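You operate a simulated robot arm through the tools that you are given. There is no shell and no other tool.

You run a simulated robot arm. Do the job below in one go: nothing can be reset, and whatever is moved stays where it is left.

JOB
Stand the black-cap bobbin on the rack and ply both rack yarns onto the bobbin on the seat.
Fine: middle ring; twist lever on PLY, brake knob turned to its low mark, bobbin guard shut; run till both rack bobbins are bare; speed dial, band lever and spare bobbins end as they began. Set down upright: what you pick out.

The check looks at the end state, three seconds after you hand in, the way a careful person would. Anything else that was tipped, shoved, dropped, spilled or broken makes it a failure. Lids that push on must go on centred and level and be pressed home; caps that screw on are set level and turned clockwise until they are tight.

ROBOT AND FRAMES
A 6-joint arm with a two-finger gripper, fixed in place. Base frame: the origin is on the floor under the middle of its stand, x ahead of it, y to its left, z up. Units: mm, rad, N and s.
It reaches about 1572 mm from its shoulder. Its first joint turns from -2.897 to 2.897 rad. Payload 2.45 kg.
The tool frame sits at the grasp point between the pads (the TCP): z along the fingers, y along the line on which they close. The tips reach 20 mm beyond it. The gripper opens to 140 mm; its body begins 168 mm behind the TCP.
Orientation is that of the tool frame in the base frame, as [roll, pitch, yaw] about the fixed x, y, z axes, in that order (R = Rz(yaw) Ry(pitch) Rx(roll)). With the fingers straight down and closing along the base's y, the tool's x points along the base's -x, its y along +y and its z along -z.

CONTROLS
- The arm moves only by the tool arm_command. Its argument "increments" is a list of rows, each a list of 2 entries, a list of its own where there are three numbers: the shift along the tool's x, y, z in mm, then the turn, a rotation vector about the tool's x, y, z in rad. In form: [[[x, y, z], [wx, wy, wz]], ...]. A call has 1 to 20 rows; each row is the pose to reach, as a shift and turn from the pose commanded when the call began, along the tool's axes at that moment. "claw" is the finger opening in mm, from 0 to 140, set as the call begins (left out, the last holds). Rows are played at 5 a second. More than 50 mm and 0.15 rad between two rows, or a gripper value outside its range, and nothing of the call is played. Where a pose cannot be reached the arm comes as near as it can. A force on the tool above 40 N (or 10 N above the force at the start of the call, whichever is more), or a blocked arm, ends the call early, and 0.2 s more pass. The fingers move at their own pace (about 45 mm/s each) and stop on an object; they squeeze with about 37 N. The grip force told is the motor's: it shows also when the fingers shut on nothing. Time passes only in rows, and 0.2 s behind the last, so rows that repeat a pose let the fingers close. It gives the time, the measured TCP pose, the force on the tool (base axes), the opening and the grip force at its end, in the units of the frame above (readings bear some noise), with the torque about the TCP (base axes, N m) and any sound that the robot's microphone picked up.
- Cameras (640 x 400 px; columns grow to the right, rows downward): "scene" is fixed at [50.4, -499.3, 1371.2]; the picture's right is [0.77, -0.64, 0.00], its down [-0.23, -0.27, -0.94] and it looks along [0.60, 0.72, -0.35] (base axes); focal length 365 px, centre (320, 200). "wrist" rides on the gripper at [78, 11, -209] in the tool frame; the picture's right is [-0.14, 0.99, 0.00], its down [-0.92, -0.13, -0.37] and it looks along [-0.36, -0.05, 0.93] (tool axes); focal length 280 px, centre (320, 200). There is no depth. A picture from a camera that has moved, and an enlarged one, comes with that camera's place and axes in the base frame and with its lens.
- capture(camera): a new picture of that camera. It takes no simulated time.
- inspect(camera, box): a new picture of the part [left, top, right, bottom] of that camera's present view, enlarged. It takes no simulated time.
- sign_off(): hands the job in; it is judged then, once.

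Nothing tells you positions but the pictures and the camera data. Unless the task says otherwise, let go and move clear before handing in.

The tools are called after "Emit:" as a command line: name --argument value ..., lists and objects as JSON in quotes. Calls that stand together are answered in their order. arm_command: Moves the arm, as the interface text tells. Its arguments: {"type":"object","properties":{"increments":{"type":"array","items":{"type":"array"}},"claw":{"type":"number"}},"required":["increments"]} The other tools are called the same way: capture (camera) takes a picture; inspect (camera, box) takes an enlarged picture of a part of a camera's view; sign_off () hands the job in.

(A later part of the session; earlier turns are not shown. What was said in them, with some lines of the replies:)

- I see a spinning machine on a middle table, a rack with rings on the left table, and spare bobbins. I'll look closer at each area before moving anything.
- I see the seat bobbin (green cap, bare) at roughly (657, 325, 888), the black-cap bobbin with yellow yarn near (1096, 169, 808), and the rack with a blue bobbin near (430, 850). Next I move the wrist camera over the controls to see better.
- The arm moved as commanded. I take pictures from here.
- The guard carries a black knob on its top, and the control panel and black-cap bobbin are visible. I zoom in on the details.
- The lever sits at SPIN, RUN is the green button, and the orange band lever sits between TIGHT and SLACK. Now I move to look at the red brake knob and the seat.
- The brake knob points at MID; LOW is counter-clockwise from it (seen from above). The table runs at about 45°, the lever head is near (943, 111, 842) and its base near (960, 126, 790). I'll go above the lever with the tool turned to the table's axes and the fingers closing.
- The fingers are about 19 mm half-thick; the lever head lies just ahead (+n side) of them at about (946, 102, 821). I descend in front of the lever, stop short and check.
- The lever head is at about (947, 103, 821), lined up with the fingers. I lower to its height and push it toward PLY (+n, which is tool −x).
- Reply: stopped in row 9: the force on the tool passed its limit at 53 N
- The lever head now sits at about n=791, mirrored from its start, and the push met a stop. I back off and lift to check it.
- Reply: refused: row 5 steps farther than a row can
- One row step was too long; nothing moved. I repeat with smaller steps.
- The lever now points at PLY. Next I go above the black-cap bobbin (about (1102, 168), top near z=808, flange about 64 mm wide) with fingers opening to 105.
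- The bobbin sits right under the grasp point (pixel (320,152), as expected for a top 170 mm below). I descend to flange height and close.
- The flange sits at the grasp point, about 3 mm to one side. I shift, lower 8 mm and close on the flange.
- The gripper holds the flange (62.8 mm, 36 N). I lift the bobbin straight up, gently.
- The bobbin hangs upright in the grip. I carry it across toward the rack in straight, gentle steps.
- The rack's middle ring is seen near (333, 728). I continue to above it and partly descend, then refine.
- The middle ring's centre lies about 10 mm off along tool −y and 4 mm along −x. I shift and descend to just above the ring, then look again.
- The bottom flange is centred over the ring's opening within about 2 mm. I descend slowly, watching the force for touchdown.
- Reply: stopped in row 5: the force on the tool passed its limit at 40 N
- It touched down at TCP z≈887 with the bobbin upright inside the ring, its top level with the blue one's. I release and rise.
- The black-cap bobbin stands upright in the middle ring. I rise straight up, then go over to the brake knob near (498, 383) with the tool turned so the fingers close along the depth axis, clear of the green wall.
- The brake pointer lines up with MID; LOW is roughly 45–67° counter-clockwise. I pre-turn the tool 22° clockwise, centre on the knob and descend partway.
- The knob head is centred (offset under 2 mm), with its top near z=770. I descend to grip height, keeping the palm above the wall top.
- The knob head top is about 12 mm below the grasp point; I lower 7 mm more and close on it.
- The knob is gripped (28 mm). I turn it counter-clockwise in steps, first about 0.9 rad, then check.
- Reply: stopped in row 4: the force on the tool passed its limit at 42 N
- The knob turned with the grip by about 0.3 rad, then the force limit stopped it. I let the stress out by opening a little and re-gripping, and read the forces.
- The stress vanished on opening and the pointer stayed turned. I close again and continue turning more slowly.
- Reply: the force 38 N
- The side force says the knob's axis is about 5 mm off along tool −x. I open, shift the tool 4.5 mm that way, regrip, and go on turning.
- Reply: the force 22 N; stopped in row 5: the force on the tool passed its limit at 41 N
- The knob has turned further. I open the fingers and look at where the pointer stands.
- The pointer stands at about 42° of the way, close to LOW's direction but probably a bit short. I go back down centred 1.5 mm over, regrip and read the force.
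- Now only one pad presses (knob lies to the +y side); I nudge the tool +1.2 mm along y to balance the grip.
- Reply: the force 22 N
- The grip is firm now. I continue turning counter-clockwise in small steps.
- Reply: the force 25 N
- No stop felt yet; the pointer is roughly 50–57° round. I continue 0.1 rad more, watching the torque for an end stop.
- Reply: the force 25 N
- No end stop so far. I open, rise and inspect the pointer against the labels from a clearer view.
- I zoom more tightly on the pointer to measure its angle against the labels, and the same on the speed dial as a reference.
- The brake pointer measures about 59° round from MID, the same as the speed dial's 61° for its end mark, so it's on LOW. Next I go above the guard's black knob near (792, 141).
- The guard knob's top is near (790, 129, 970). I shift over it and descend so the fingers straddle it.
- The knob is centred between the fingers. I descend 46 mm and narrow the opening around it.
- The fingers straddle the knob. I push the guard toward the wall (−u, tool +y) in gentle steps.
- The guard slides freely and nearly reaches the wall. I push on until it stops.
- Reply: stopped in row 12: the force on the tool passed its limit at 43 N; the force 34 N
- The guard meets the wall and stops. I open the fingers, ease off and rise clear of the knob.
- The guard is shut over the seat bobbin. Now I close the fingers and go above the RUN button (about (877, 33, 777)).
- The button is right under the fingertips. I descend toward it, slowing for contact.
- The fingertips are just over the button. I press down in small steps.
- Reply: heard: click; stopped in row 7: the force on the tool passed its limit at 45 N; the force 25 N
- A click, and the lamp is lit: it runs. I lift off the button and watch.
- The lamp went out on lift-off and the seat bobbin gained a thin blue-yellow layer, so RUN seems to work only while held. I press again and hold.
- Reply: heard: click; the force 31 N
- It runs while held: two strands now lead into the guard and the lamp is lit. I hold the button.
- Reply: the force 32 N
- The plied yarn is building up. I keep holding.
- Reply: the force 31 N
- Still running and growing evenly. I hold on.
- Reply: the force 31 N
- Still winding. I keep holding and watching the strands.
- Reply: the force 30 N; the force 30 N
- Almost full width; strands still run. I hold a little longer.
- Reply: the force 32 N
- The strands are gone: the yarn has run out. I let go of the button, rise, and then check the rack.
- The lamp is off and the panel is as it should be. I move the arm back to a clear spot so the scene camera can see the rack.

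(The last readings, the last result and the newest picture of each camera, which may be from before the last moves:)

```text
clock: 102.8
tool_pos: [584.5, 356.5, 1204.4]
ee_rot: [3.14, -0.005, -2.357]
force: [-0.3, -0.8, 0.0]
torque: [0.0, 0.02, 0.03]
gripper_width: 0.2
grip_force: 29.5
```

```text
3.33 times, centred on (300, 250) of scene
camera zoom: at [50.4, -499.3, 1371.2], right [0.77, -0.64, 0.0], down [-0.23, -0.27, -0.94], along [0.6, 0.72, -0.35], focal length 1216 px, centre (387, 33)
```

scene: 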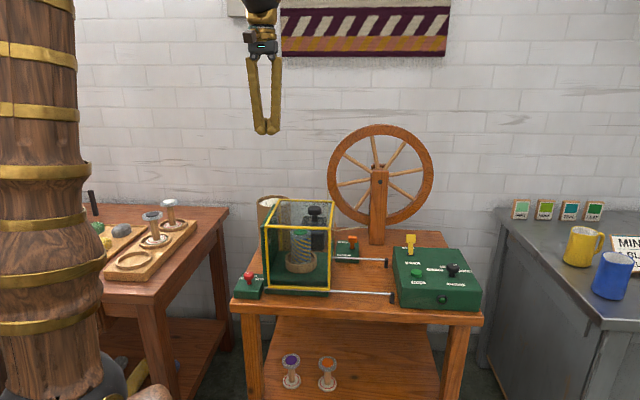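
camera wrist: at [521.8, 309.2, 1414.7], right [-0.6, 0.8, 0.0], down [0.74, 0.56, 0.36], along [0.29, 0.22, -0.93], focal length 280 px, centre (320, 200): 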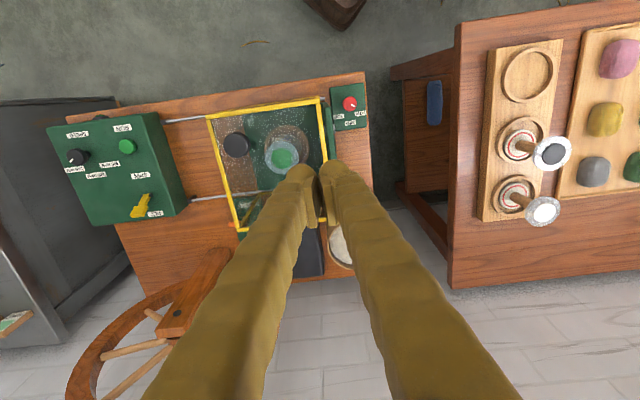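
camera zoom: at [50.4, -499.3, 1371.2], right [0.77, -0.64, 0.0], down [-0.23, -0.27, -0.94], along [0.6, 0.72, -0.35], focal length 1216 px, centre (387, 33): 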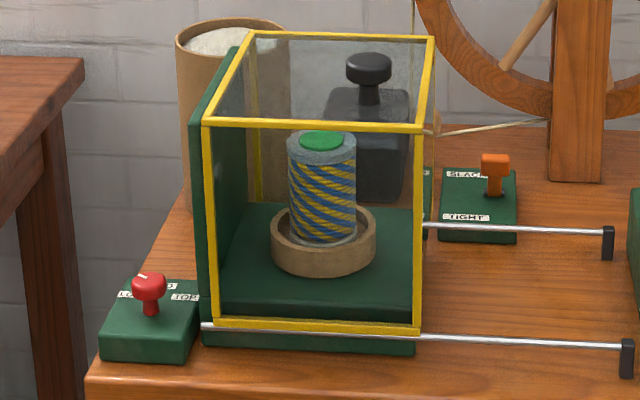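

Both rack bobbins are bare and the seat bobbin holds the plied yarn. I do a last check of the brake pointer, guard, band lever, dial and spare bobbins.

Emit:
inspect --camera "wrist" --box '[200, 70, 380, 200]'

Emit:
inspect --camera "wrist" --box '[325, 80, 375, 130]'

Emit:
inspect --camera "scene" --box '[250, 335, 370, 400]'

Emit:
inspect --camera "scene" --box '[252, 270, 268, 282]'

Emit:
inspect --camera "scene" --box '[444, 260, 464, 274]'

Emit:
inspect --camera "wrist" --box '[480, 30, 580, 230]'

```text
3.08 times, centred on (290, 135) of wrist
camera zoom: at [521.8, 309.2, 1414.7], right [-0.6, 0.8, 0.0], down [0.74, 0.56, 0.36], along [0.29, 0.22, -0.93], focal length 863 px, centre (412, 400)
```

zoom: 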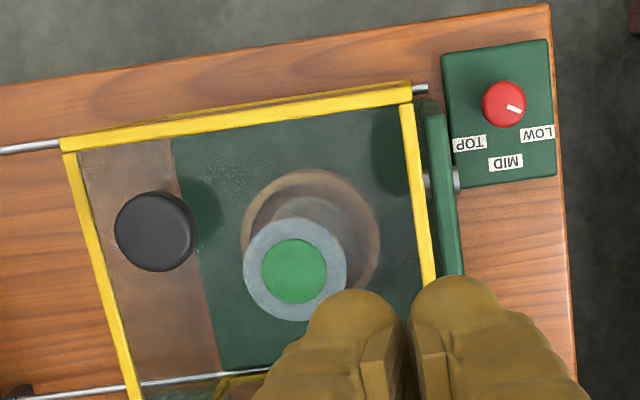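

```text
8.00 times, centred on (350, 105) of wrist
camera zoom: at [521.8, 309.2, 1414.7], right [-0.6, 0.8, 0.0], down [0.74, 0.56, 0.36], along [0.29, 0.22, -0.93], focal length 2243 px, centre (80, 960)
```

zoom: 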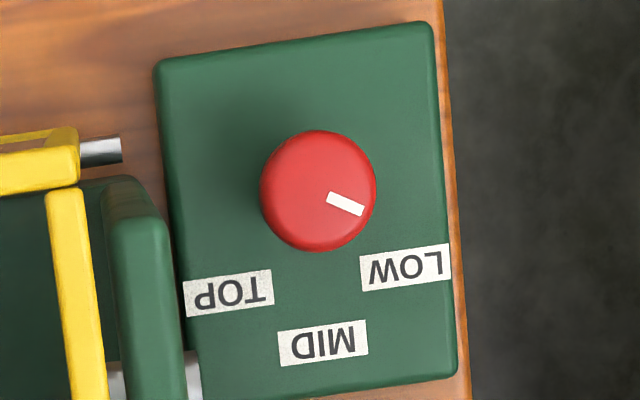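

```text
5.33 times, centred on (310, 368) of scene
camera zoom: at [50.4, -499.3, 1371.2], right [0.77, -0.64, 0.0], down [-0.23, -0.27, -0.94], along [0.6, 0.72, -0.35], focal length 1945 px, centre (373, -693)
```

zoom: 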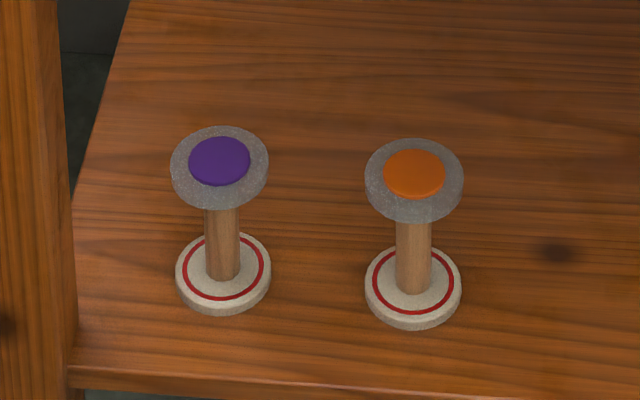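

```text
16.00 times, centred on (260, 276) of scene
camera zoom: at [50.4, -499.3, 1371.2], right [0.77, -0.64, 0.0], down [-0.23, -0.27, -0.94], along [0.6, 0.72, -0.35], focal length 5836 px, centre (1280, -1016)
```

zoom: 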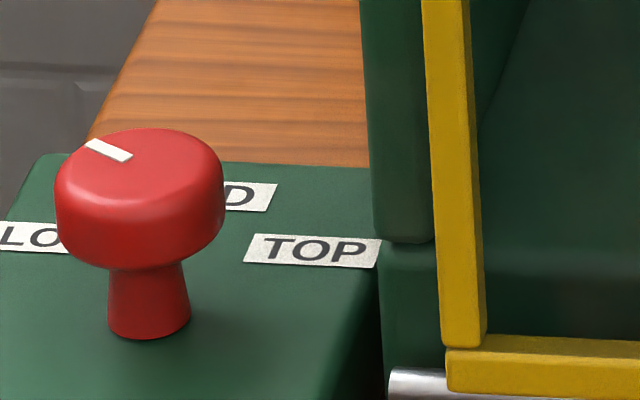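

```text
16.00 times, centred on (454, 267) of scene
camera zoom: at [50.4, -499.3, 1371.2], right [0.77, -0.64, 0.0], down [-0.23, -0.27, -0.94], along [0.6, 0.72, -0.35], focal length 5836 px, centre (-1824, -872)
```

zoom: 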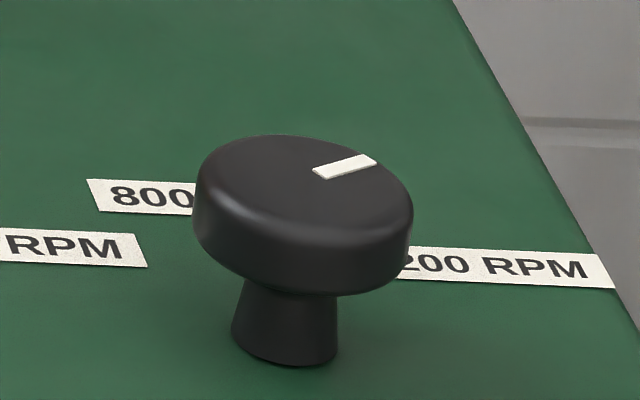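

```text
2.00 times, centred on (530, 130) of wrist
camera zoom: at [521.8, 309.2, 1414.7], right [-0.6, 0.8, 0.0], down [0.74, 0.56, 0.36], along [0.29, 0.22, -0.93], focal length 561 px, centre (-100, 340)
```

zoom: 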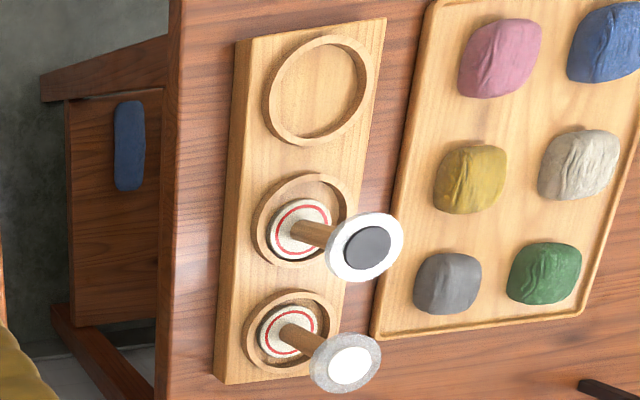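

Everything checks out:
- The black-cap bobbin is upright and bare in the middle ring, and the blue one is bare too.
- The lever is on PLY and the brake is on LOW.
- The guard is shut and the lamp is off.
- The dial, band lever and spare bobbins are untouched.

The arm is clear, so I hand in.

Emit:
sign_off

```text
The job is handed in.
```

The black-cap bobbin is on the rack and both rack yarns are plied onto the seat bobbin. I've handed the job in; no check result has come back yet.

- **Black-cap bobbin:** it stands upright in the rack's middle ring.
- **Yarn:** both rack bobbins are bare, and the green-cap bobbin on the seat holds the plied blue and yellow yarn. RUN works only while it is held down, so I held it until the strands ran out. The first press was only a brief one before I knew that.
- **Twist lever:** it is on PLY.
- **Brake knob:** the pointer is at LOW. I felt no stop there, so I set it by eye. It sits about 59° from MID, matching the roughly 61° of the speed dial at its end mark.
- **Bobbin guard:** it is slid shut until it stopped firmly. About 4 mm still shows between its top frame and the green wall; I took that as its normal closed position.
- **Left as found:** I did not touch the speed dial, band lever or spare bobbins, and they look the same in the last pictures.

The arm is clear of the table and the lamp is off.
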